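You operate a simulated robot arm through the tools that you are given. There is no shell and no other tool. Be economical: measure what you need, move in short steps, check, and stop when the job is done.

Carry out the task below with a simulated robot arm. There is one attempt and no reset: what you move stays moved.

JOB
Put things in order on the shelf three of the wire shelving with black collars. At the end: the red bauble stands on top of the tub of soup; the blue bauble stands where the green bauble stood; the white toy block stands where the red bauble stood; the green bauble stands where the white toy block stood; whatever was shut is shut again. Leave all else as you found it, and nothing knocked over.

The check looks at the end state, three seconds after you hand in, the way a careful person would. Anything else that was tipped, shoved, dropped, spilled or broken makes it a failure.

ROBOT AND FRAMES
A 6-joint arm with a two-finger parallel gripper, fixed in place. Base frame: the origin is at the foot of the arm, x ahead of it, y to its left, z up; the work surface is at about z = 910. Readings come in mm, degrees, newtons and seconds.
With the tool pointing down near the work surface it reaches from about 240 to 620 mm from the base axis. Its first joint turns from -66.0 to 66.0 degrees. Payload 2.7 kg.
The tool frame sits at the grasp point between the pads (the TCP): z along the fingers, y along the line on which they close. The tips reach 23 mm beyond it. The gripper opens to 94 mm. The fingers are 38 mm wide and 10 mm thick; the gripper's body (54 by 96 mm) begins 39 mm behind the TCP.
Orientation is told as [roll, pitch, yaw] about the base's x, y, z axes, in that order, counted from this pose: with the fingers straight down and closing along the base's y, the tool's x points along the base's -x, its y along +y and its z along -z.

CONTROLS
- The arm moves only by the tool apply_moves. Its argument "series" is a list of rows, each a list of 7 numbers: the shift along the tool's x, y, z in m, then the turn, a rotation vector about the tool's x, y, z in degrees, then the finger opening in m, from 0 to 0.094. In form: [[x, y, z, rx, ry, rz, gripper], ...]. A call has 1 to 10 rows; each row is the pose to reach, as a shift and turn from the pose commanded when the call began, along the tool's axes at that moment. Rows are played at 5 a second. More than 50 mm and 8.6 degrees between two rows, or a gripper value outside its range, and nothing of the call is played. A pose out of reach is approached as far as the arm can. The call stops where the force on the tool passes 40 N (or 10 N more than at its start, if that is more) or the arm is blocked; 0.2 s more then pass. Each finger travels about 45 mm/s and halts on what it meets, pressing with about 34 N; the grip force reading is that of the motor and also rises with nothing between the fingers. The clock runs only during rows and for 0.2 s after the last one: add rows that repeat a pose to give the fingers time. The reply holds the time, the measured pose of the TCP, the force on the tool along the base axes, the opening and the grip force, in the units named above and with some noise, and new pictures: "pictures" is both (left out), scene, wrist or none.
- Cameras (640 x 400 px; columns grow to the right, rows downward): "scene" is fixed at [60.1, -419.1, 1415.5]; the picture's right is [0.88, -0.47, 0.00], its down [-0.22, -0.41, -0.89] and it looks along [0.41, 0.78, -0.46] (base axes); focal length 354 px, centre (320, 200). "wrist" rides on the gripper at [-39, 0, -44] in the tool frame; the picture's right is [0.00, -1.00, 0.00], its down [0.97, 0.00, -0.24] and it looks along [0.24, 0.00, 0.97] (tool axes); focal length 218 px, centre (320, 200).
- pixel_to_xyz(camera, pixels): for up to 12 pixels [column, row] of the newest picture of that camera ("zoom" is the newest enlarged one), the place [x, y, z] in the base frame of the surface seen there, good to about 2 mm. The clock stands still meanwhile.
- close_up(camera, box): a new picture of the part [left, top, right, bottom] of that camera's present view, enlarged. The clock stands still meanwhile.
- hand_in(): hands the job in; it is judged then, once.

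Go step by step. Measure first, check grasps and placings, and put right what went wrong. The budget is 80 turns and 120 pictures, counting those below and the enlarged ones. Unless the task says otherwise, let go and move clear before handing in, and close with one line.

The tools are called after "Emit:" as name(argument=value, ...) on one line, values as JSON. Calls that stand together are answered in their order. apply_moves: Moves the arm, as the interface text tells. Its arguments: {"type":"object","properties":{"series":{"type":"array"},"pictures":{"type":"string","enum":["both","scene","wrist","none"]}},"required":["series"]} The other tools are called the same way: pixel_to_xyz (camera, pixels) gives the place of the surface under pixels of a picture; close_up (camera, box) takes an enlarged picture of a part of a camera's view; hand_in () hands the job in.

At the start:

```text
time: 0.0
ee_pos: [285.0, 173.3, 1274.6]
tcp_rot: [0.0, 0.0, 0.0]
force: [-1.5, 0.1, -0.1]
finger_gap: 94.2
grasp_force: 0.1
```

scene: 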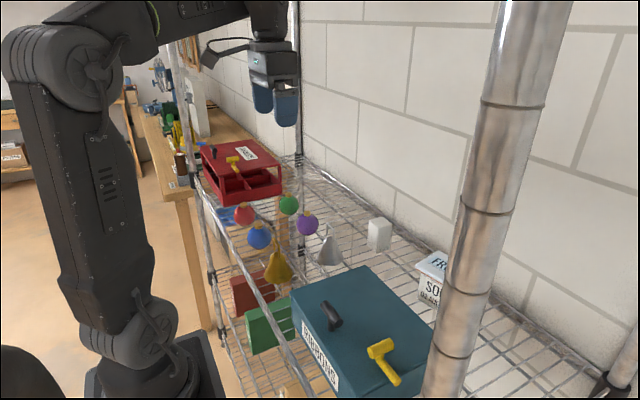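
wrist: 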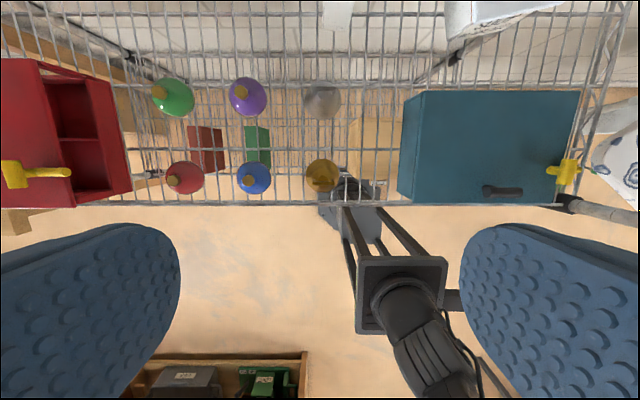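

The scene picture shows baubles around (245,215)-(308,223), a white block near (379,234) and the soup tub near (433,275). I'll enlarge and measure them.

Emit:
close_up(camera="scene", box=[180, 130, 480, 320])

Emit:
close_up(camera="wrist", box=[0, 0, 640, 220])

Emit:
pixel_to_xyz(camera="scene", pixels=[[245, 214], [288, 204], [260, 236], [308, 223], [330, 250], [278, 268], [380, 222], [379, 238], [436, 262], [430, 290], [350, 290], [235, 150]])

Emit:
pixel_to_xyz(camera="wrist", pixels=[[174, 95], [248, 96], [185, 178], [254, 178], [322, 100], [322, 175], [338, 10], [490, 10], [410, 95], [402, 195], [575, 95], [128, 190]])

```text
2.11 times, centred on (330, 225) of scene
```

zoom: 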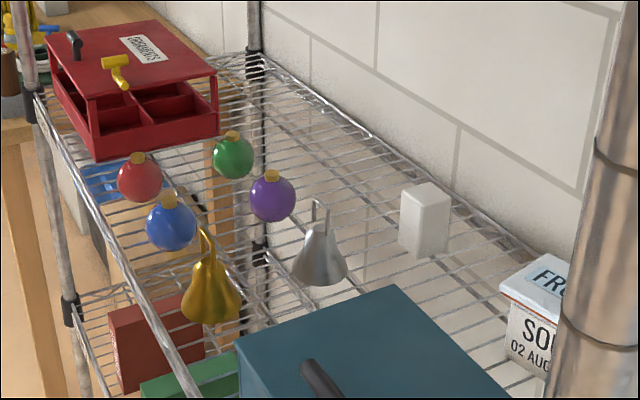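

```text
1.00 times, centred on (320, 110) of wrist
```

zoom: 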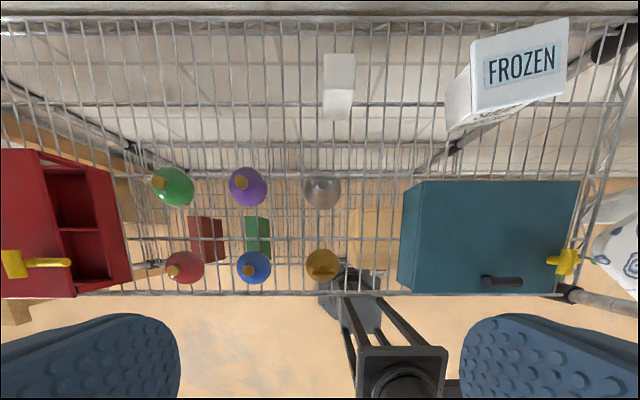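

```text
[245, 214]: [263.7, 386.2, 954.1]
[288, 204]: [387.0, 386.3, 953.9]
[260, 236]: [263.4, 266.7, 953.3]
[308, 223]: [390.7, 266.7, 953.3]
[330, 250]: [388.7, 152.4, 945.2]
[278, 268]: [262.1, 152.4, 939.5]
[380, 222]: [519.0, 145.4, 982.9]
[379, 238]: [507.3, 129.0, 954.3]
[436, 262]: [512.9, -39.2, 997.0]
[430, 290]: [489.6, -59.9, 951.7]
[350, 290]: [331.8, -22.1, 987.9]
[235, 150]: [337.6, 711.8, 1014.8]
```

```text
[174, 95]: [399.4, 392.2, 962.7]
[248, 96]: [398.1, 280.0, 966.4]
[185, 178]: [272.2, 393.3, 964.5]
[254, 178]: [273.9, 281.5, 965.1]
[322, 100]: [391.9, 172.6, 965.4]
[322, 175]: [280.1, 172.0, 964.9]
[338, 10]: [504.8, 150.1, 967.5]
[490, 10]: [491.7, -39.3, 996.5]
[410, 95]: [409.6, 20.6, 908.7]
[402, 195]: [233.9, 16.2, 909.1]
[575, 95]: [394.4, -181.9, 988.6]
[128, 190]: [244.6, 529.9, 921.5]
```

Baubles look about 57 mm across, standing near (272,395), (272,280), (400,395) on a deck at 910; nothing is in the way above. I'll move above them for a finer look.

Emit:
apply_moves(series=[[-0.01, 0.03, 0.02, 0, 0, 0, 0.094], [-0.02, 0.06, 0.045, 0, 0, 0, 0.094], [-0.03, 0.09, 0.07, 0, 0, 0, 0.094], [-0.04, 0.12, 0.095, 0, 0, 0, 0.094], [-0.05, 0.14, 0.12, 0, 0, 0, 0.094], [-0.06, 0.165, 0.145, 0, 0, 0, 0.094], [-0.06, 0.165, 0.145, 0, 0, 0, 0.094]])

Emit:
close_up(camera="wrist", box=[200, 80, 440, 230])

```text
time: 1.6
ee_pos: [347.1, 343.0, 1128.7]
tcp_rot: [0.1, -0.1, 0.0]
force: [0.3, -0.6, 0.7]
finger_gap: 93.9
grasp_force: 0.1
```

scene: 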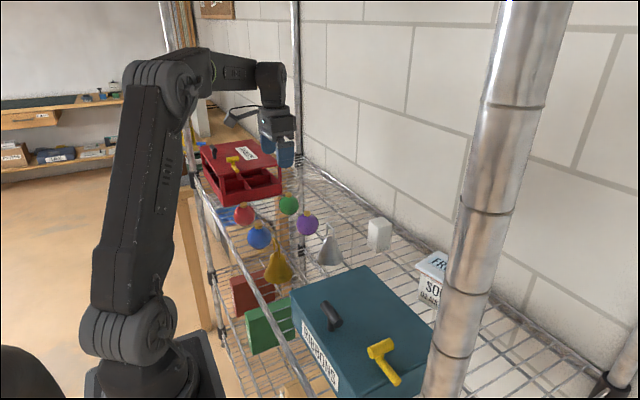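
wrist: 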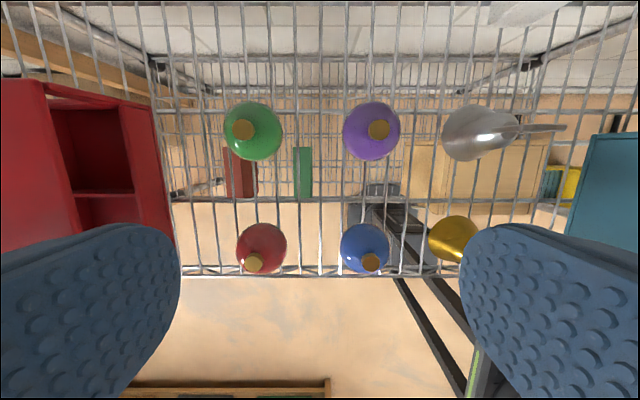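

```text
2.67 times, centred on (320, 155) of wrist
```

zoom: 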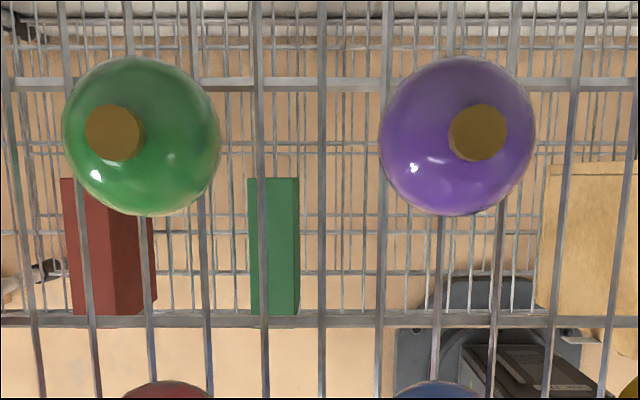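

The caps (gold discs at (243,130), (254,263), (371,262), (379,130)) mark the bauble axes; I'll measure them and the ball flanks.

Emit:
pixel_to_xyz(camera="wrist", pixels=[[243, 130], [379, 130], [254, 264], [370, 263], [227, 135], [278, 130], [255, 158], [252, 105], [239, 250], [284, 250], [342, 245], [387, 245]])

Emit:
close_up(camera="scene", box=[220, 185, 330, 254])

Emit:
pixel_to_xyz(camera="scene", pixels=[[376, 221], [388, 224], [369, 222], [377, 229], [391, 223], [369, 240], [378, 247], [379, 217], [418, 262], [440, 272], [432, 252], [446, 257]])

```text
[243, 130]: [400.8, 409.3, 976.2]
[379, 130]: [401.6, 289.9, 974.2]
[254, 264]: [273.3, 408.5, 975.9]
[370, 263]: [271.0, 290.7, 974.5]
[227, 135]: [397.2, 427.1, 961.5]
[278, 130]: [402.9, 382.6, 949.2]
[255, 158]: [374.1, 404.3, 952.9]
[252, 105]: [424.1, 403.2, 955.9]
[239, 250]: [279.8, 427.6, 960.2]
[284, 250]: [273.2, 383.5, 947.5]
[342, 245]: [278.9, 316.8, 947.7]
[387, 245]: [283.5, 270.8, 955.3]
```

```text
5.80 times, centred on (275, 220) of scene
```

zoom: 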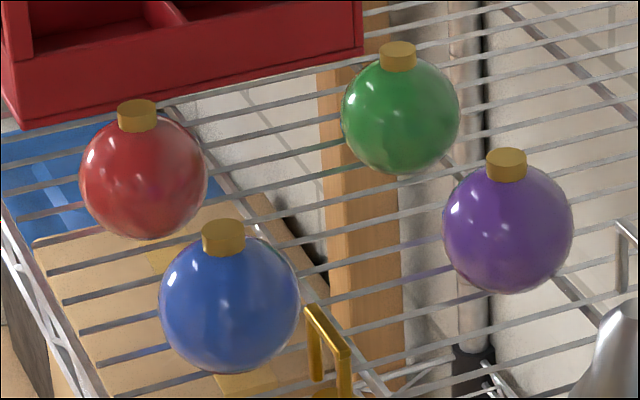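

```text
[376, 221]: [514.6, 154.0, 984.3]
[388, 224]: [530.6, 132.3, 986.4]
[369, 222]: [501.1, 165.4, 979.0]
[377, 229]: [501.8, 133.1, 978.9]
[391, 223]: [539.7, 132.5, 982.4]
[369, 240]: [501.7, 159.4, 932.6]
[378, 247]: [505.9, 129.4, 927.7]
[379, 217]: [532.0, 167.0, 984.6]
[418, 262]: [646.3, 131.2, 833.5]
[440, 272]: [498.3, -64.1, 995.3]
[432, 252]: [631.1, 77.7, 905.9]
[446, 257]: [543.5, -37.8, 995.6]
```

Axes: red (273,408), blue (271,290), green (401,409); tops 975, centres about 938. Next I go above red.

Emit:
apply_moves(series=[[0.025, 0.022, 0.03, 0, 0, 0, 0.094], [0.05, 0.044, 0.06, 0, 0, 0, 0.094], [0.074, 0.065, 0.09, 0, 0, 0, 0.094], [0.074, 0.065, 0.09, 0, 0, 0, 0.094], [0.074, 0.065, 0.09, 0, 0, 0, 0.094]], pictures="wrist")

```text
time: 2.8
ee_pos: [274.5, 406.0, 1039.2]
tcp_rot: [0.0, 0.0, 0.0]
force: [-0.1, 0.5, 0.0]
finger_gap: 94.0
grasp_force: 0.1
```

wrist: 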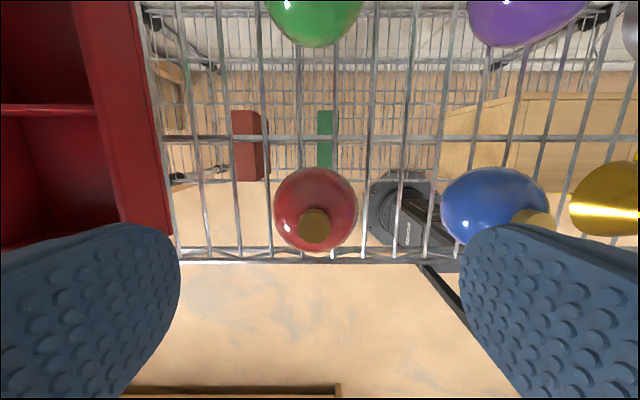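

The cap at (314,225) puts red's axis about 3 mm further in y. Correcting and descending to z≈945, then closing.

Emit:
apply_moves(series=[[0.001, 0.0025, 0.03, 0, 0, 0, 0.094], [0.001, 0.0025, 0.06, 0, 0, 0, 0.094], [0.001, 0.0025, 0.08, 0, 0, 0, 0.094], [0.001, 0.0025, 0.094, 0, 0, 0, 0.094], [0.001, 0.0025, 0.094, 0, 0, 0, 0.094]])

```text
time: 4.0
ee_pos: [270.9, 408.7, 944.3]
tcp_rot: [0.0, 0.0, 0.0]
force: [-0.3, 0.4, -0.2]
finger_gap: 94.2
grasp_force: 0.1
```

scene: 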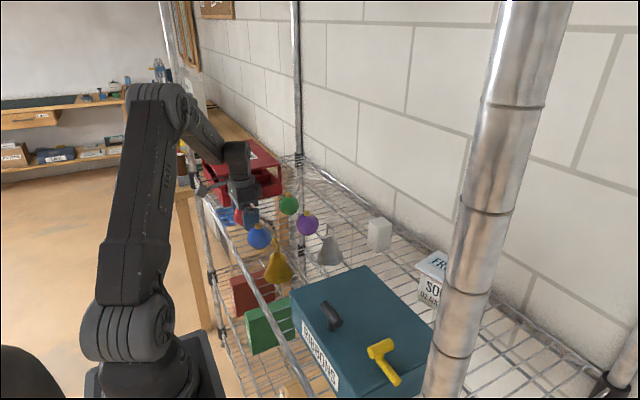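
wrist: 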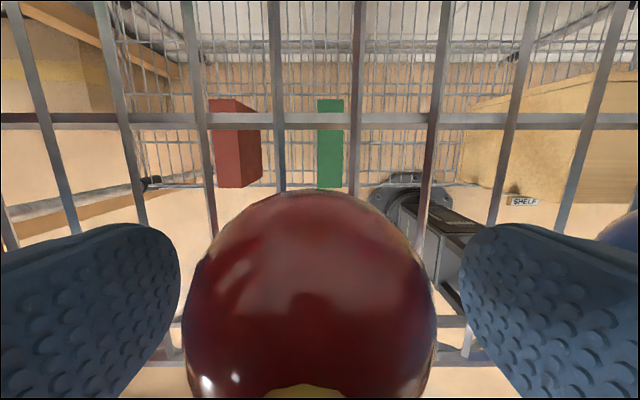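

Ball spans columns 185–437 between the pads, nearly centred. Closing.

Emit:
apply_moves(series=[[-0.001, 0.0015, 0, 0, 0, 0, 0.094], [-0.001, 0.0015, 0, 0, 0, 0, 0.065], [-0.001, 0.0015, 0, 0, 0, 0, 0.045], [-0.001, 0.0015, 0, 0, 0, 0, 0.045], [-0.001, 0.0015, 0, 0, 0, 0, 0.045]], pictures="wrist")

```text
time: 5.2
ee_pos: [271.0, 409.9, 943.6]
tcp_rot: [-0.1, 0.0, 0.0]
force: [0.7, -0.1, -0.6]
finger_gap: 58.6
grasp_force: 14.2
```

wrist: 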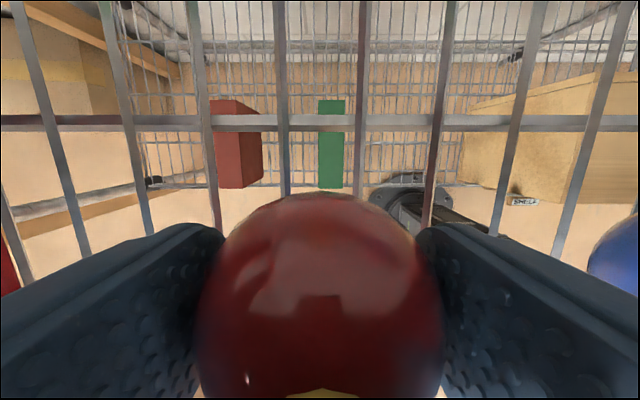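

Gripped at 58.6 mm. Lifting straight up, then toward the tub.

Emit:
apply_moves(series=[[0, 0, -0.02, 0, 0, 0, 0.045], [0, 0, -0.06, 0, 0, 0, 0.045], [0, 0, -0.1, 0, 0, 0, 0.045], [0, 0, -0.14, 0, 0, 0, 0.045], [0, 0, -0.18, 0, 0, 0, 0.045], [-0.01, -0.03, -0.2, 0, 0, 0, 0.045], [-0.03, -0.07, -0.2, 0, 0, 0, 0.045], [-0.05, -0.11, -0.2, 0, 0, 0, 0.045], [-0.07, -0.15, -0.2, 0, 0, 0, 0.045], [-0.09, -0.19, -0.2, 0, 0, 0, 0.045]], pictures="none")

Emit:
apply_moves(series=[[-0.02, -0.04, 0, 0, 0, 0, 0.045], [-0.04, -0.08, 0, 0, 0, 0, 0.045], [-0.06, -0.12, 0, 0, 0, 0, 0.045], [-0.08, -0.16, 0, 0, 0, 0, 0.045], [-0.1, -0.2, 0, 0, 0, 0, 0.045], [-0.11, -0.22, 0, 0, 0, 0, 0.045], [-0.11, -0.22, 0, 0, 0, 0, 0.045]])

```text
time: 7.4
ee_pos: [361.6, 215.7, 1143.9]
tcp_rot: [0.0, 0.0, 0.0]
force: [0.9, 0.2, -0.6]
finger_gap: 58.5
grasp_force: 14.4
```

```text
time: 9.0
ee_pos: [470.3, -3.6, 1145.4]
tcp_rot: [-0.1, 0.0, 0.0]
force: [-0.1, -0.7, -0.3]
finger_gap: 58.7
grasp_force: 14.5
```

scene: 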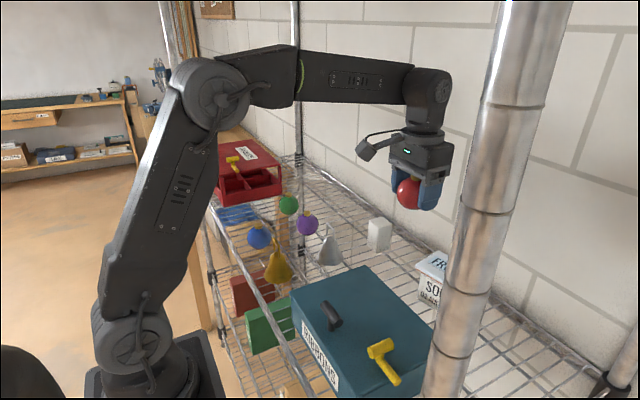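
wrist: 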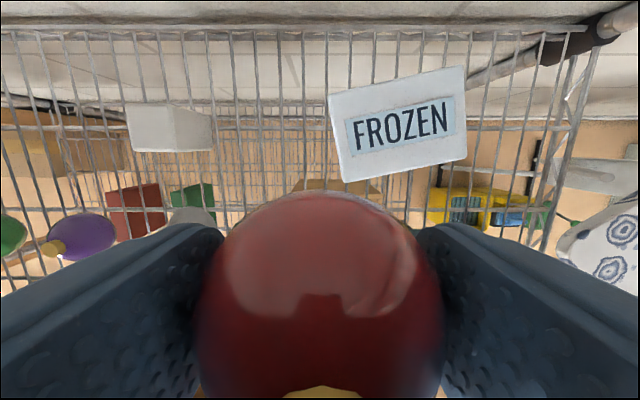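

Tub lid corners show at (329,97), (464,67), (467,157), (344,183); the block at (128,105)–(213,150). Measuring both.

Emit:
pixel_to_xyz(camera="wrist", pixels=[[333, 99], [461, 70], [463, 155], [347, 180], [401, 124], [131, 108], [172, 108], [134, 148], [168, 148], [208, 120], [208, 147], [150, 128]])

Emit:
close_up(camera="wrist", box=[300, 50, 500, 200])

Emit:
close_up(camera="wrist", box=[100, 80, 240, 180])

Emit:
close_up(camera="scene", box=[350, 130, 500, 320])

```text
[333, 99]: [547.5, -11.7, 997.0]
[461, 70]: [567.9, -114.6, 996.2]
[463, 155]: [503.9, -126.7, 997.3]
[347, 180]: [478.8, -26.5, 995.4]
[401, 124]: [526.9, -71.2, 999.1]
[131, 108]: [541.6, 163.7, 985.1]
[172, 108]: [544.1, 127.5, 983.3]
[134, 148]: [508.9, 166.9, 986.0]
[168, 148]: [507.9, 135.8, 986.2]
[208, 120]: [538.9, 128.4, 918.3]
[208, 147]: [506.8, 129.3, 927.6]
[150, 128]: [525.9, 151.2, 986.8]
```

```text
2.67 times, centred on (400, 125) of wrist
```

zoom: 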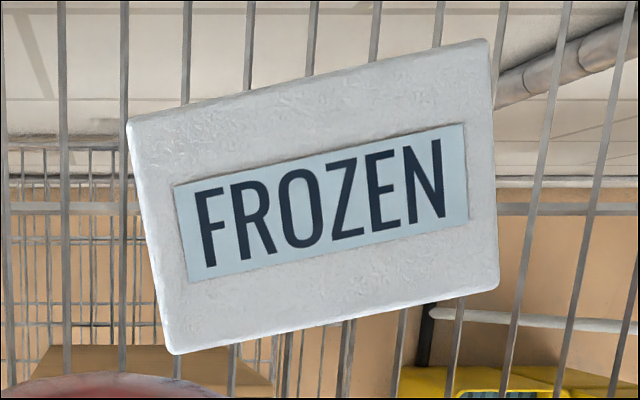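

```text
4.00 times, centred on (170, 130) of wrist
```

zoom: 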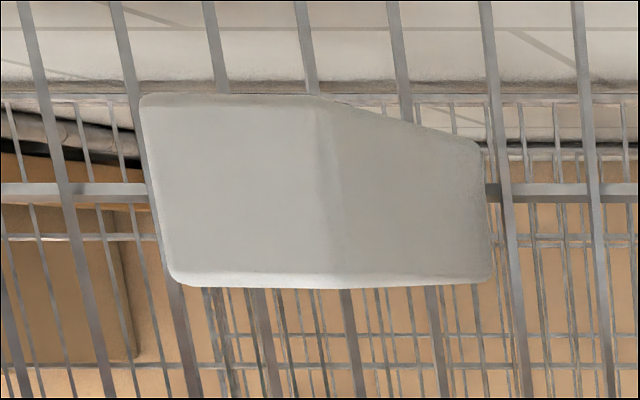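

```text
2.11 times, centred on (425, 225) of scene
```

zoom: 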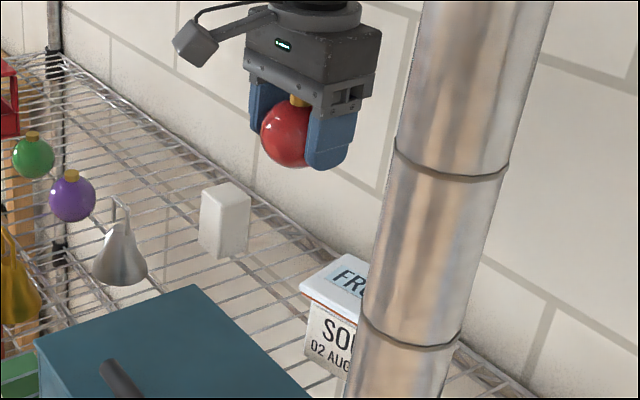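

Lid is flat, centre about (524,-70), z≈997. I'll check the wall and posts before lowering there.

Emit:
pixel_to_xyz(camera="scene", pixels=[[400, 150], [370, 180], [470, 200], [450, 340], [560, 250], [600, 390], [620, 370], [385, 345]])

Emit:
apply_moves(series=[[-0.018, -0.025, 0.02, 0, 0, 0, 0.045], [-0.036, -0.05, 0.05, 0, 0, 0, 0.045], [-0.052, -0.067, 0.075, 0, 0, 0, 0.045], [-0.052, -0.067, 0.09, 0, 0, 0, 0.045], [-0.052, -0.067, 0.09, 0, 0, 0, 0.045]])

```text
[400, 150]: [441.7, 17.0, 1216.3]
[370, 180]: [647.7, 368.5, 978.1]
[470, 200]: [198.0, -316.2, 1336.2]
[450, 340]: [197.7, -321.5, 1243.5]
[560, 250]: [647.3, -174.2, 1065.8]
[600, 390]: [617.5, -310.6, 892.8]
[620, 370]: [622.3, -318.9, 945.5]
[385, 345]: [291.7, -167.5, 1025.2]
```

```text
time: 10.2
ee_pos: [522.9, -69.5, 1054.6]
tcp_rot: [0.0, 0.0, 0.0]
force: [0.0, -0.3, -0.8]
finger_gap: 58.6
grasp_force: 14.1
```

scene: 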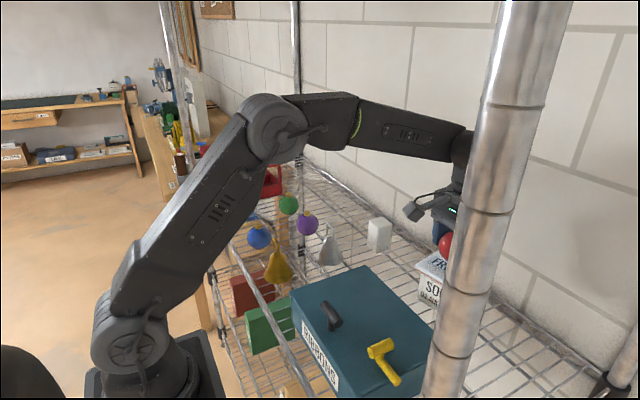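
wrist: 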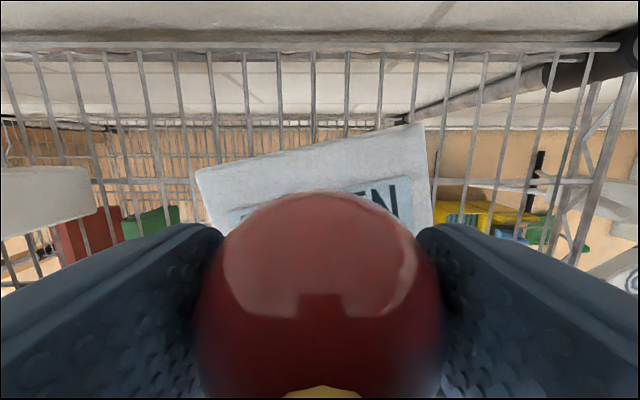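

Red hangs over the lid, wall at x≈647 is clear. Lowering 20 mm, then small steps.

Emit:
apply_moves(series=[[0, 0, 0.012, 0, 0, 0, 0.045], [0, 0, 0.019, 0, 0, 0, 0.045], [0, 0, 0.021, 0, 0, 0, 0.045], [0, 0, 0.021, 0, 0, 0, 0.045]], pictures="none")

Emit:
close_up(camera="scene", box=[390, 180, 500, 320])

```text
time: 11.2
ee_pos: [524.0, -68.7, 1033.6]
tcp_rot: [0.0, 0.0, -0.1]
force: [0.7, 0.9, -0.4]
finger_gap: 58.3
grasp_force: 13.4
```

```text
2.86 times, centred on (445, 250) of scene
```

zoom: 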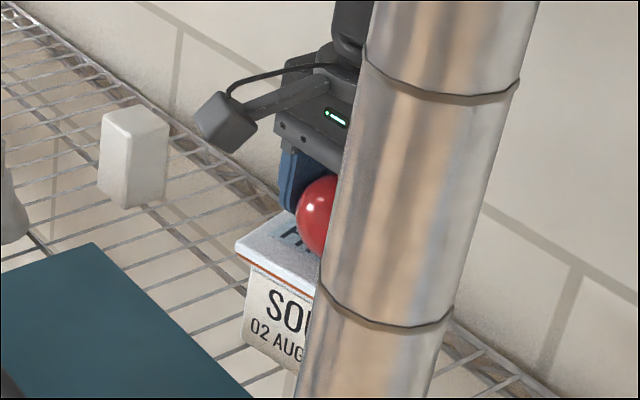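

Emit:
apply_moves(series=[[0, 0, 0.001, 0, 0, 0, 0.045], [0, 0, 0.001, 0, 0, 0, 0.045]], pictures="none")

Emit:
apply_moves(series=[[0, 0, 0.001, 0, 0, 0, 0.045], [0, 0, 0.001, 0, 0, 0, 0.045]], pictures="none")

```text
time: 11.8
ee_pos: [523.5, -69.6, 1033.4]
tcp_rot: [0.1, 0.0, 0.0]
force: [0.6, -0.6, -0.7]
finger_gap: 58.7
grasp_force: 13.8
```

```text
time: 12.4
ee_pos: [524.2, -68.1, 1031.4]
tcp_rot: [0.0, 0.0, 0.0]
force: [-0.8, 0.3, -0.2]
finger_gap: 58.4
grasp_force: 14.5
```

The force still shows no contact at z≈1031.5, so I keep lowering by 1 mm steps.

Emit:
apply_moves(series=[[0, 0, 0.001, 0, 0, 0, 0.045], [0, 0, 0.001, 0, 0, 0, 0.045]], pictures="none")

Emit:
apply_moves(series=[[0, 0, 0.001, 0, 0, 0, 0.045], [0, 0, 0.001, 0, 0, 0, 0.045]], pictures="wrist")

```text
time: 13.0
ee_pos: [523.2, -69.1, 1031.4]
tcp_rot: [0.0, 0.0, 0.0]
force: [-0.2, -0.3, 0.4]
finger_gap: 58.5
grasp_force: 13.8
```

```text
time: 13.6
ee_pos: [524.1, -68.5, 1029.7]
tcp_rot: [0.1, 0.0, -0.1]
force: [0.5, 0.1, -0.3]
finger_gap: 58.6
grasp_force: 14.0
```

wrist: 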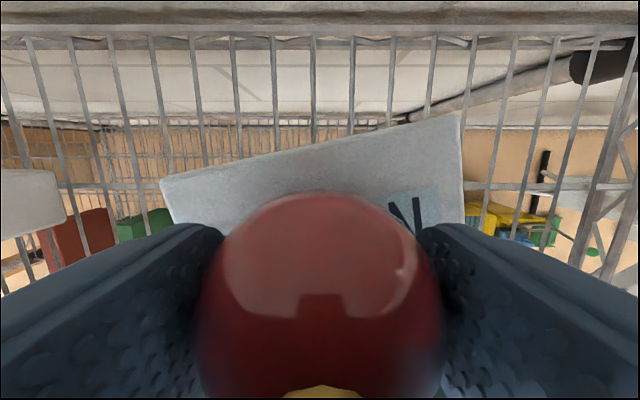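

Still no contact force at 1029.7; continuing down.

Emit:
apply_moves(series=[[0, 0, 0.001, 0, 0, 0, 0.045], [0, 0, 0.001, 0, 0, 0, 0.045]], pictures="none")

Emit:
apply_moves(series=[[0, 0, 0.001, 0, 0, 0, 0.045], [0, 0, 0.001, 0, 0, 0, 0.045]], pictures="none")

```text
time: 14.2
ee_pos: [523.5, -68.7, 1028.9]
tcp_rot: [0.0, 0.0, 0.0]
force: [0.8, 0.1, 0.5]
finger_gap: 58.5
grasp_force: 13.5
```

```text
time: 14.8
ee_pos: [523.9, -69.3, 1028.4]
tcp_rot: [0.0, -0.1, 0.0]
force: [-1.2, 1.0, 5.7]
finger_gap: 58.4
grasp_force: 14.0
```

Contact: 5.7 N upward at z≈1028.4. Opening the fingers and checking that the ball stays.

Emit:
apply_moves(series=[[0, 0, 0, 0, 0, 0, 0.062], [0, 0, 0, 0, 0, 0, 0.066], [0, 0, 0, 0, 0, 0, 0.07], [0, 0, 0, 0, 0, 0, 0.08], [0, 0, 0, 0, 0, 0, 0.094], [0, 0, 0, 0, 0, 0, 0.094]], pictures="wrist")

```text
time: 16.2
ee_pos: [522.8, -68.4, 1029.0]
tcp_rot: [0.0, -0.1, 0.0]
force: [-0.1, 0.4, -0.8]
finger_gap: 93.7
grasp_force: 0.0
```

wrist: 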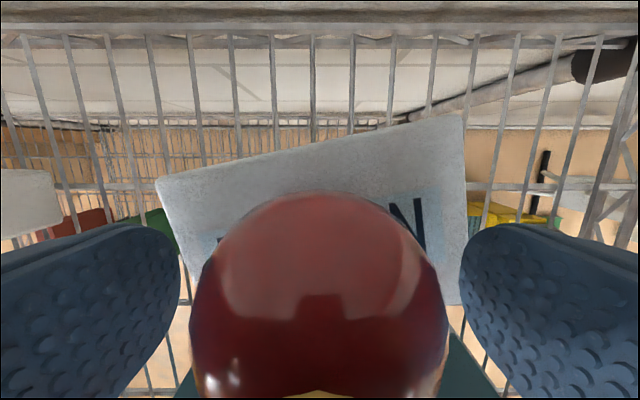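

Red stays put on the lid. Rising straight up, then to above the block at about (524,148).

Emit:
apply_moves(series=[[0, 0, -0.03, 0, 0, 0, 0.094], [0, 0, -0.07, 0, 0, 0, 0.094], [0, 0, -0.11, 0, 0, 0, 0.094], [0, 0.04, -0.11, 0, 0, 0, 0.094], [0, 0.085, -0.11, 0, 0, 0, 0.094], [0, 0.13, -0.11, 0, 0, 0, 0.094], [0, 0.175, -0.11, 0, 0, 0, 0.094], [0, 0.216, -0.11, 0, 0, 0, 0.094], [0, 0.216, -0.11, 0, 0, 0, 0.094]])

```text
time: 18.2
ee_pos: [524.2, 150.5, 1136.0]
tcp_rot: [0.0, 0.0, 0.0]
force: [0.2, 0.1, -0.4]
finger_gap: 94.0
grasp_force: 0.0
```

scene: 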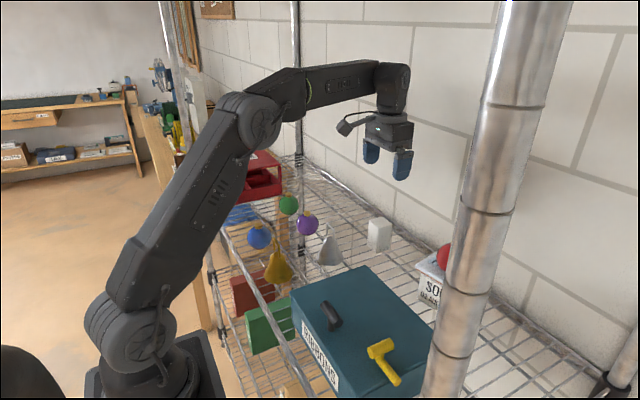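
wrist: 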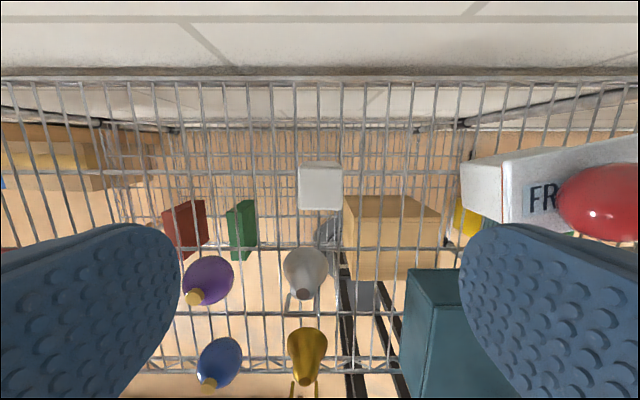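

The block's top shows square at (299–341, 162–210). Measuring its corners.

Emit:
close_up(camera="wrist", box=[272, 150, 368, 225])

Emit:
pixel_to_xyz(camera="wrist", pixels=[[301, 165], [338, 165], [301, 203], [338, 203], [320, 185], [320, 164], [302, 185], [337, 185], [305, 258], [209, 277]])

```text
5.33 times, centred on (320, 188) of wrist
```

zoom: 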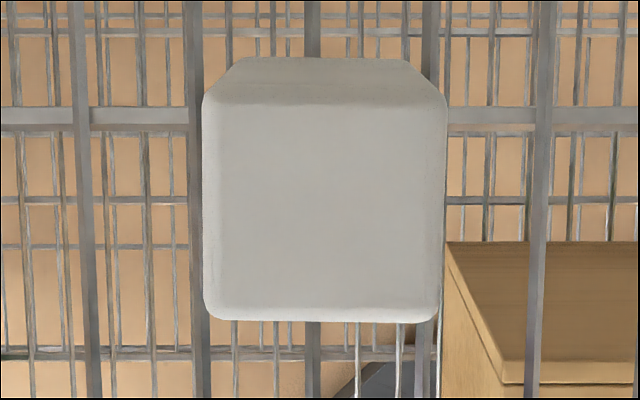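

```text
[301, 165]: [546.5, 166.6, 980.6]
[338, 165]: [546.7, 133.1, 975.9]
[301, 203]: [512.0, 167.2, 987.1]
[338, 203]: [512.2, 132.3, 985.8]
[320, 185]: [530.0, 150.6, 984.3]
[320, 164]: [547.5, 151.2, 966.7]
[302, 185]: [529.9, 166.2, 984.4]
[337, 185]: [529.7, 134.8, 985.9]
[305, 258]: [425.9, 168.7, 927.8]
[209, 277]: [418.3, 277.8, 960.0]
```

Block top is about 40 × 37 mm, centred at (526,150), axis-aligned, top 985. Descending to z≈955.

Emit:
apply_moves(series=[[-0.002, -0.0005, 0.045, 0, 0, 0, 0.094], [-0.002, -0.0005, 0.09, 0, 0, 0, 0.094], [-0.002, -0.0005, 0.13, 0, 0, 0, 0.094], [-0.002, -0.0005, 0.16, 0, 0, 0, 0.094], [-0.002, -0.0005, 0.181, 0, 0, 0, 0.094], [-0.002, -0.0005, 0.181, 0, 0, 0, 0.094]])

```text
time: 19.6
ee_pos: [524.8, 147.9, 955.4]
tcp_rot: [0.0, 0.0, 0.0]
force: [-0.6, 0.1, 1.1]
finger_gap: 94.2
grasp_force: 0.1
```

scene: 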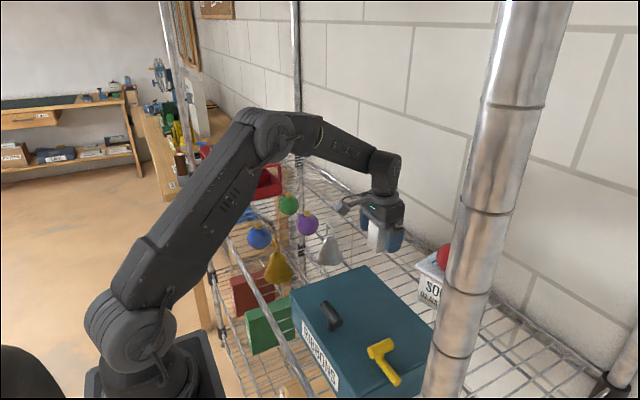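
wrist: 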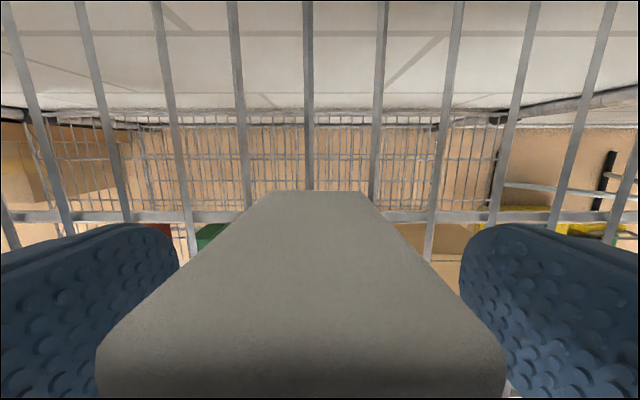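

Block sits between the pads. Closing.

Emit:
apply_moves(series=[[0, 0.001, 0, 0, 0, 0, 0.07], [0, 0.001, 0, 0, 0, 0, 0.045], [0, 0.001, 0, 0, 0, 0, 0.03], [0, 0.001, 0, 0, 0, 0, 0.025], [0, 0.001, 0, 0, 0, 0, 0.025], [0, 0.001, 0, 0, 0, 0, 0.025]], pictures="wrist")

```text
time: 21.0
ee_pos: [524.6, 148.4, 956.9]
tcp_rot: [-0.1, -0.1, 0.1]
force: [0.6, 0.0, -0.2]
finger_gap: 41.5
grasp_force: 34.9
```

wrist: 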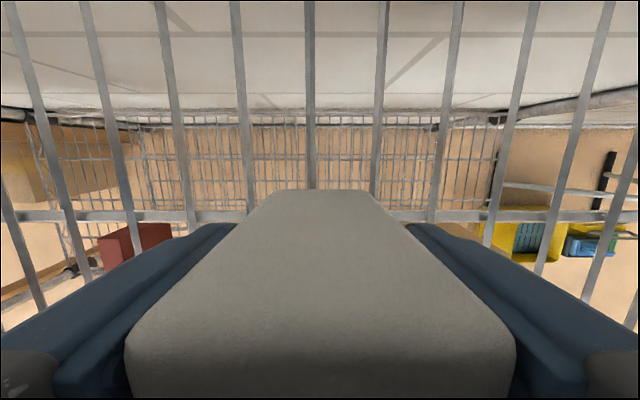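

Gripped at 41.5 mm. Lifting and carrying toward the red spot (273,408).

Emit:
apply_moves(series=[[0, 0, -0.02, 0, 0, 0, 0.025], [0, 0, -0.06, 0, 0, 0, 0.025], [0, 0, -0.1, 0, 0, 0, 0.025], [0, 0, -0.14, 0, 0, 0, 0.025], [0.025, 0.025, -0.14, 0, 0, 0, 0.025], [0.055, 0.055, -0.14, 0, 0, 0, 0.025], [0.085, 0.085, -0.14, 0, 0, 0, 0.025], [0.115, 0.115, -0.14, 0, 0, 0, 0.025], [0.145, 0.145, -0.14, 0, 0, 0, 0.025], [0.175, 0.175, -0.14, 0, 0, 0, 0.025]], pictures="none")

Emit:
apply_moves(series=[[0.03, 0.03, 0, 0, 0, 0, 0.025], [0.055, 0.06, 0, 0, 0, 0, 0.025], [0.077, 0.084, 0, 0, 0, 0, 0.025], [0.077, 0.084, 0, 0, 0, 0, 0.025], [0.077, 0.084, 0, 0, 0, 0, 0.025]])

```text
time: 23.2
ee_pos: [351.4, 323.6, 1097.2]
tcp_rot: [0.0, 0.1, -0.1]
force: [0.5, 0.0, -0.4]
finger_gap: 41.7
grasp_force: 33.5
```

```text
time: 24.4
ee_pos: [273.2, 405.9, 1094.9]
tcp_rot: [0.0, 0.0, 0.1]
force: [0.0, 0.4, -0.9]
finger_gap: 41.5
grasp_force: 34.8
```

scene: 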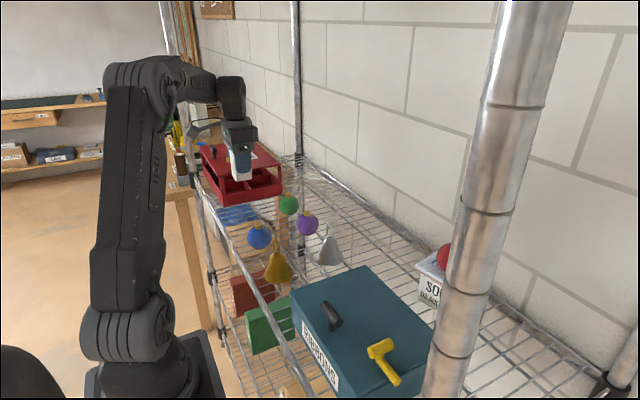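
wrist: 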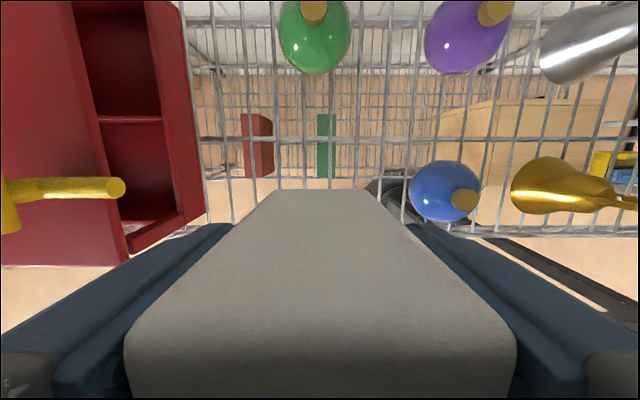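

Block hangs above the spot; shifting y +3 mm and lowering to just above the deck.

Emit:
apply_moves(series=[[0, 0.003, 0.04, 0, 0, 0, 0.025], [0, 0.003, 0.08, 0, 0, 0, 0.025], [0, 0.003, 0.115, 0, 0, 0, 0.025], [0, 0.003, 0.132, 0, 0, 0, 0.025], [0, 0.003, 0.136, 0, 0, 0, 0.025], [0, 0.003, 0.136, 0, 0, 0, 0.025]])

Emit:
close_up(camera="scene", box=[200, 140, 330, 280])

```text
time: 25.8
ee_pos: [271.5, 409.3, 959.4]
tcp_rot: [0.1, 0.0, 0.0]
force: [-1.0, 0.2, -0.2]
finger_gap: 41.5
grasp_force: 34.1
```

scene: 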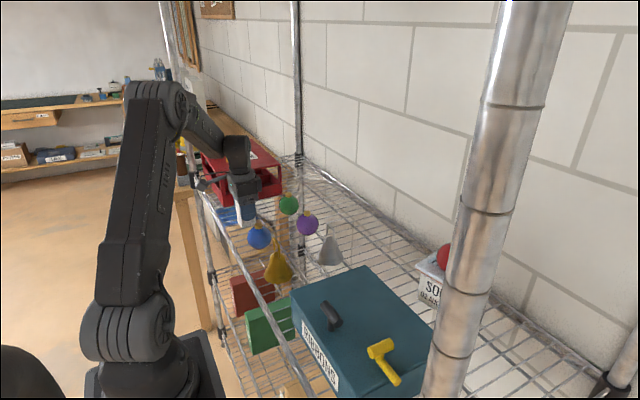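
wrist: 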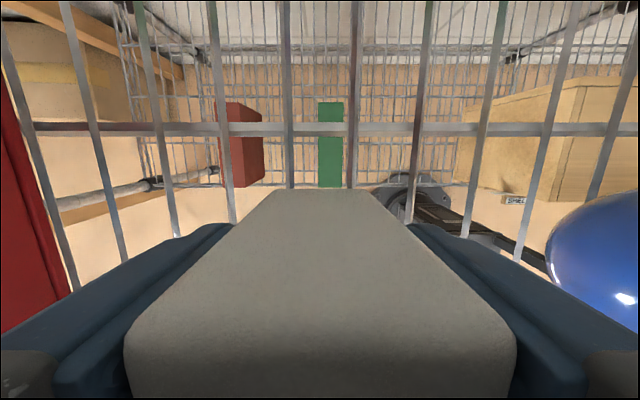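

```text
2.86 times, centred on (265, 210) of scene
```

zoom: 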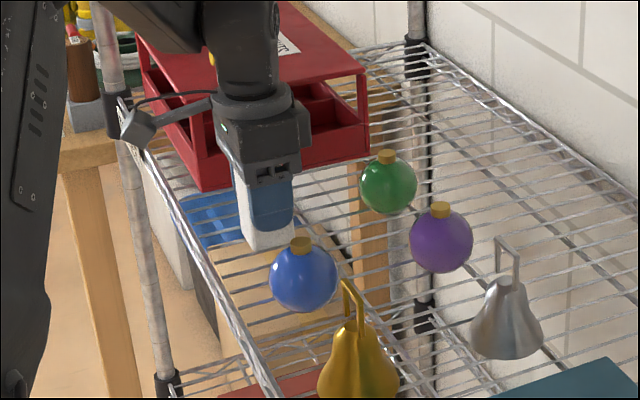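

The view under the gripper matches the one when I gripped red, so the position is right. Lowering gently.

Emit:
apply_moves(series=[[0, 0, 0.001, 0, 0, 0, 0.025], [0, 0, 0.002, 0, 0, 0, 0.025], [0, 0, 0.002, 0, 0, 0, 0.025]], pictures="none")

Emit:
apply_moves(series=[[0, 0, 0.001, 0, 0, 0, 0.025], [0, 0, 0.001, 0, 0, 0, 0.025]], pictures="none")

Emit:
apply_moves(series=[[0, 0, 0.0005, 0, 0, 0, 0.025], [0, 0, 0.0005, 0, 0, 0, 0.025]], pictures="none")

```text
time: 26.6
ee_pos: [272.6, 409.6, 957.7]
tcp_rot: [0.0, -0.1, 0.0]
force: [0.4, 0.2, -1.4]
finger_gap: 41.7
grasp_force: 33.7
```

```text
time: 27.2
ee_pos: [273.8, 409.1, 958.3]
tcp_rot: [0.0, 0.0, 0.0]
force: [-1.2, -0.5, -0.1]
finger_gap: 41.6
grasp_force: 33.7
```

```text
time: 27.8
ee_pos: [273.1, 410.9, 956.8]
tcp_rot: [0.0, 0.0, 0.0]
force: [0.6, -0.2, -0.4]
finger_gap: 41.5
grasp_force: 34.0
```

No contact yet at z≈956.5; keep on in small steps.

Emit:
apply_moves(series=[[0, 0, 0.001, 0, 0, 0, 0.025], [0, 0, 0.001, 0, 0, 0, 0.025]], pictures="none")

Emit:
apply_moves(series=[[0, 0, 0.001, 0, 0, 0, 0.025], [0, 0, 0.001, 0, 0, 0, 0.025]], pictures="none")

```text
time: 28.4
ee_pos: [273.7, 410.6, 957.2]
tcp_rot: [0.0, 0.0, 0.1]
force: [-1.5, -2.2, 7.4]
finger_gap: 41.2
grasp_force: 34.1
```

```text
time: 29.0
ee_pos: [273.4, 411.5, 957.3]
tcp_rot: [0.2, -0.1, 0.0]
force: [-3.8, -0.7, 18.2]
finger_gap: 41.4
grasp_force: 33.6
```

Contact at 18 N; ease back 1 mm and open.

Emit:
apply_moves(series=[[0, 0, -0.001, 0, 0, 0, 0.025], [0, 0, -0.001, 0, 0, 0, 0.048], [0, 0, -0.001, 0, 0, 0, 0.06], [0, 0, -0.001, 0, 0, 0, 0.08], [0, 0, -0.001, 0, 0, 0, 0.094], [0, 0, -0.001, 0, 0, 0, 0.094]], pictures="wrist")

```text
time: 30.4
ee_pos: [273.5, 409.8, 955.9]
tcp_rot: [0.0, 0.0, 0.1]
force: [-0.1, 0.4, 0.3]
finger_gap: 93.9
grasp_force: 0.2
```

wrist: 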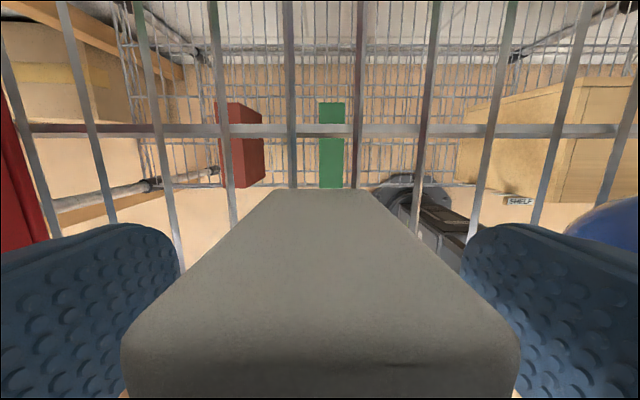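

Block stands upright. Rising and moving over to green at (401,409).

Emit:
apply_moves(series=[[0, 0, -0.03, 0, 0, 0, 0.094], [0, 0, -0.07, 0, 0, 0, 0.094], [0, 0, -0.1, 0, 0, 0, 0.094], [-0.03, 0, -0.1, 0, 0, 0, 0.094], [-0.07, 0, -0.1, 0, 0, 0, 0.094], [-0.105, 0, -0.1, 0, 0, 0, 0.094], [-0.128, 0, -0.1, 0, 0, 0, 0.094], [-0.128, 0, -0.1, 0, 0, 0, 0.094]])

Emit:
close_up(camera="scene", box=[200, 140, 330, 280])

```text
time: 32.2
ee_pos: [402.6, 412.0, 1055.8]
tcp_rot: [-0.1, 0.0, 0.0]
force: [-0.1, -0.3, -1.1]
finger_gap: 94.2
grasp_force: 0.3
```

scene: 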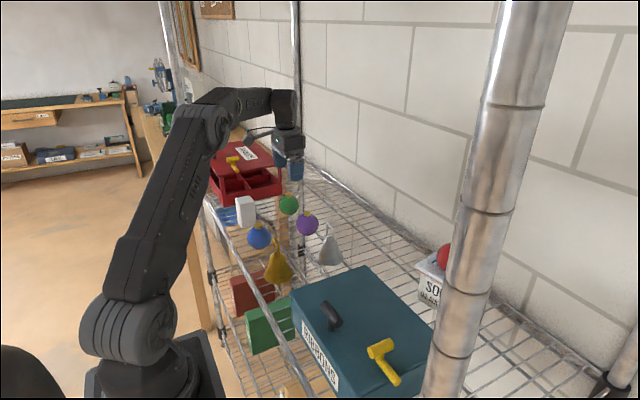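
wrist: 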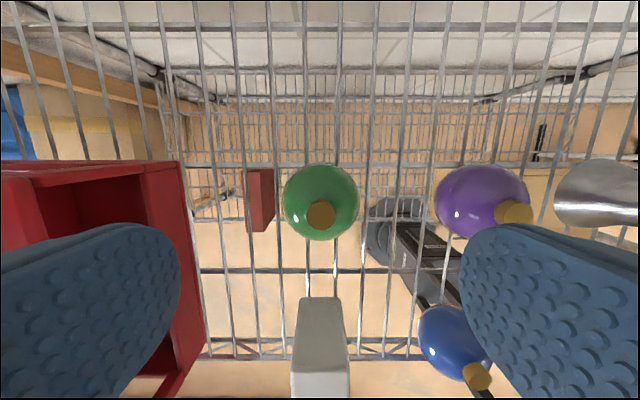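

```text
2.86 times, centred on (265, 210) of scene
```

zoom: 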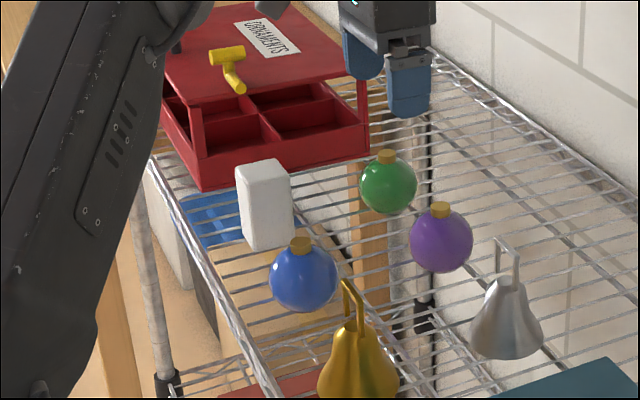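

The block stands upright at red's spot. Measuring block top (near (320,385)) and green cap (321,214).

Emit:
pixel_to_xyz(camera="wrist", pixels=[[298, 375], [343, 375], [321, 214], [292, 190], [352, 190]])

Emit:
pixel_to_xyz(camera="scene", pixels=[[245, 198], [237, 199], [253, 199], [242, 207]])

```text
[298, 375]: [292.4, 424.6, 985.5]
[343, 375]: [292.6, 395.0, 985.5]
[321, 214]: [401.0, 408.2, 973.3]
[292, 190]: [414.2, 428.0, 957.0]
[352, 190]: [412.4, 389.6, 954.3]
```

```text
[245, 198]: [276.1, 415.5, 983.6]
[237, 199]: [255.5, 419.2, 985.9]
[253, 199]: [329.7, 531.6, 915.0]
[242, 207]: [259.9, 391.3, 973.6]
```

Block centre is ≈(273,410). TCP is aligned over green; descending to 945.

Emit:
apply_moves(series=[[0.0005, -0.0005, 0.04, 0, 0, 0, 0.094], [0.0005, -0.0005, 0.075, 0, 0, 0, 0.094], [0.0005, -0.0005, 0.1, 0, 0, 0, 0.094], [0.0005, -0.0005, 0.111, 0, 0, 0, 0.094], [0.0005, -0.0005, 0.111, 0, 0, 0, 0.094]], pictures="wrist")

```text
time: 33.4
ee_pos: [401.5, 410.8, 944.8]
tcp_rot: [0.0, 0.0, 0.1]
force: [-0.6, 0.3, 0.6]
finger_gap: 94.0
grasp_force: 0.1
```

wrist: 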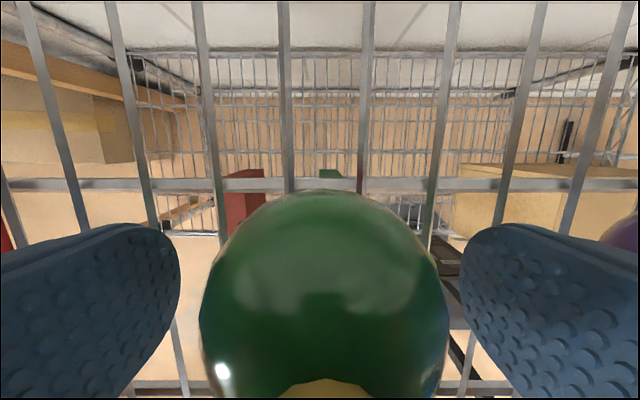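

Green spans 200–450, centred within ~1.5 mm. Closing, then lifting.

Emit:
apply_moves(series=[[0, -0.0012, 0, 0, 0, 0, 0.07], [0, -0.0012, 0, 0, 0, 0, 0.055], [0, -0.0012, 0, 0, 0, 0, 0.045], [0, -0.0012, 0, 0, 0, 0, 0.045], [0, -0.0012, 0, 0, 0, 0, 0.045]], pictures="wrist")

```text
time: 34.6
ee_pos: [402.1, 409.6, 945.2]
tcp_rot: [0.0, 0.0, 0.1]
force: [0.4, 0.3, 1.1]
finger_gap: 58.3
grasp_force: 13.8
```

wrist: 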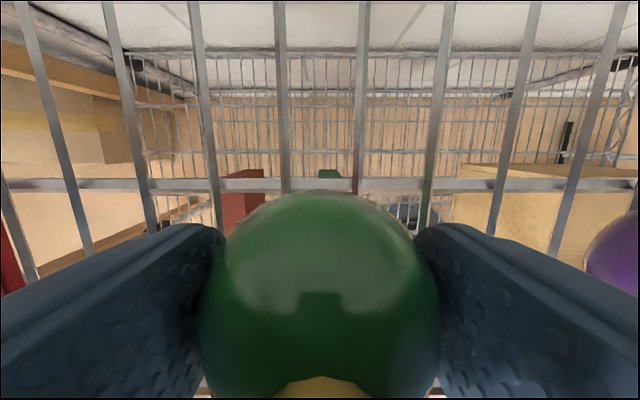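

Gripped. Lifting and carrying to the block's old spot (526,150).

Emit:
apply_moves(series=[[0, 0, -0.02, 0, 0, 0, 0.045], [0, 0, -0.06, 0, 0, 0, 0.045], [0, 0, -0.1, 0, 0, 0, 0.045], [0, 0, -0.13, 0, 0, 0, 0.045], [-0.015, -0.03, -0.13, 0, 0, 0, 0.045], [-0.034, -0.07, -0.13, 0, 0, 0, 0.045], [-0.053, -0.11, -0.13, 0, 0, 0, 0.045], [-0.072, -0.15, -0.13, 0, 0, 0, 0.045], [-0.091, -0.19, -0.13, 0, 0, 0, 0.045], [-0.11, -0.23, -0.13, 0, 0, 0, 0.045]], pictures="none")

Emit:
apply_moves(series=[[-0.014, -0.03, 0, 0, 0, 0, 0.045], [-0.014, -0.03, 0, 0, 0, 0, 0.045], [-0.014, -0.03, 0.04, 0, 0, 0, 0.045], [-0.014, -0.03, 0.08, 0, 0, 0, 0.045], [-0.014, -0.03, 0.1, 0, 0, 0, 0.045], [-0.014, -0.03, 0.12, 0, 0, 0, 0.045], [-0.014, -0.03, 0.12, 0, 0, 0, 0.045]])

```text
time: 36.8
ee_pos: [511.0, 179.7, 1075.5]
tcp_rot: [0.0, 0.1, 0.1]
force: [-0.2, -0.3, -0.1]
finger_gap: 58.5
grasp_force: 13.6
```

```text
time: 38.4
ee_pos: [525.6, 149.2, 955.4]
tcp_rot: [0.0, -0.1, 0.0]
force: [0.7, -0.8, -0.4]
finger_gap: 58.5
grasp_force: 13.9
```

scene: 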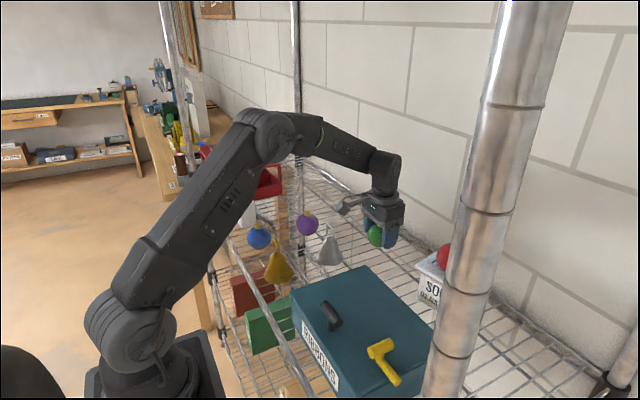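
wrist: 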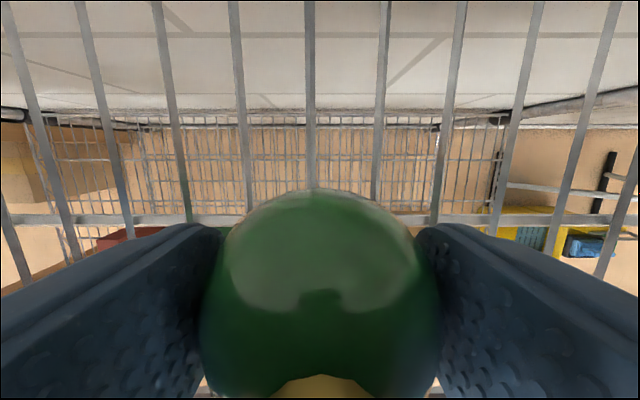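

Position matches the block's old spot. Lowering stepwise to contact, expected near z≈945.

Emit:
apply_moves(series=[[0, 0, 0.004, 0, 0, 0, 0.045], [0, 0, 0.007, 0, 0, 0, 0.045], [0, 0, 0.008, 0, 0, 0, 0.045], [0, 0, 0.008, 0, 0, 0, 0.045]], pictures="none")

Emit:
apply_moves(series=[[0, 0, 0.001, 0, 0, 0, 0.045], [0, 0, 0.001, 0, 0, 0, 0.045]], pictures="none")

Emit:
apply_moves(series=[[0, 0, 0.001, 0, 0, 0, 0.045], [0, 0, 0.001, 0, 0, 0, 0.045]], pictures="none")

```text
time: 39.4
ee_pos: [526.1, 148.5, 947.9]
tcp_rot: [0.0, 0.0, 0.1]
force: [-0.1, -0.5, -0.8]
finger_gap: 58.2
grasp_force: 14.4
```

```text
time: 40.0
ee_pos: [524.8, 147.5, 947.4]
tcp_rot: [0.0, -0.1, 0.0]
force: [0.4, 0.1, -1.3]
finger_gap: 58.4
grasp_force: 14.1
```

```text
time: 40.6
ee_pos: [525.1, 148.5, 945.9]
tcp_rot: [0.0, 0.0, 0.0]
force: [-0.1, -0.2, -0.1]
finger_gap: 58.2
grasp_force: 13.8
```

Emit:
apply_moves(series=[[0, 0, 0.001, 0, 0, 0, 0.045], [0, 0, 0.001, 0, 0, 0, 0.045]], pictures="none")

Emit:
apply_moves(series=[[0, 0, 0.0007, 0, 0, 0, 0.045], [0, 0, 0.0007, 0, 0, 0, 0.045]], pictures="wrist")

```text
time: 41.2
ee_pos: [525.1, 148.2, 945.2]
tcp_rot: [0.0, -0.1, 0.0]
force: [0.0, 2.5, 4.2]
finger_gap: 58.5
grasp_force: 13.9
```

```text
time: 41.8
ee_pos: [525.8, 148.6, 944.9]
tcp_rot: [0.1, -0.2, 0.0]
force: [0.9, 1.4, 9.1]
finger_gap: 58.3
grasp_force: 13.9
```

wrist: 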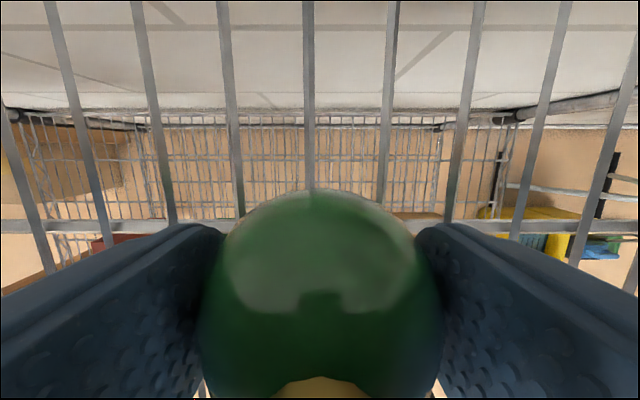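

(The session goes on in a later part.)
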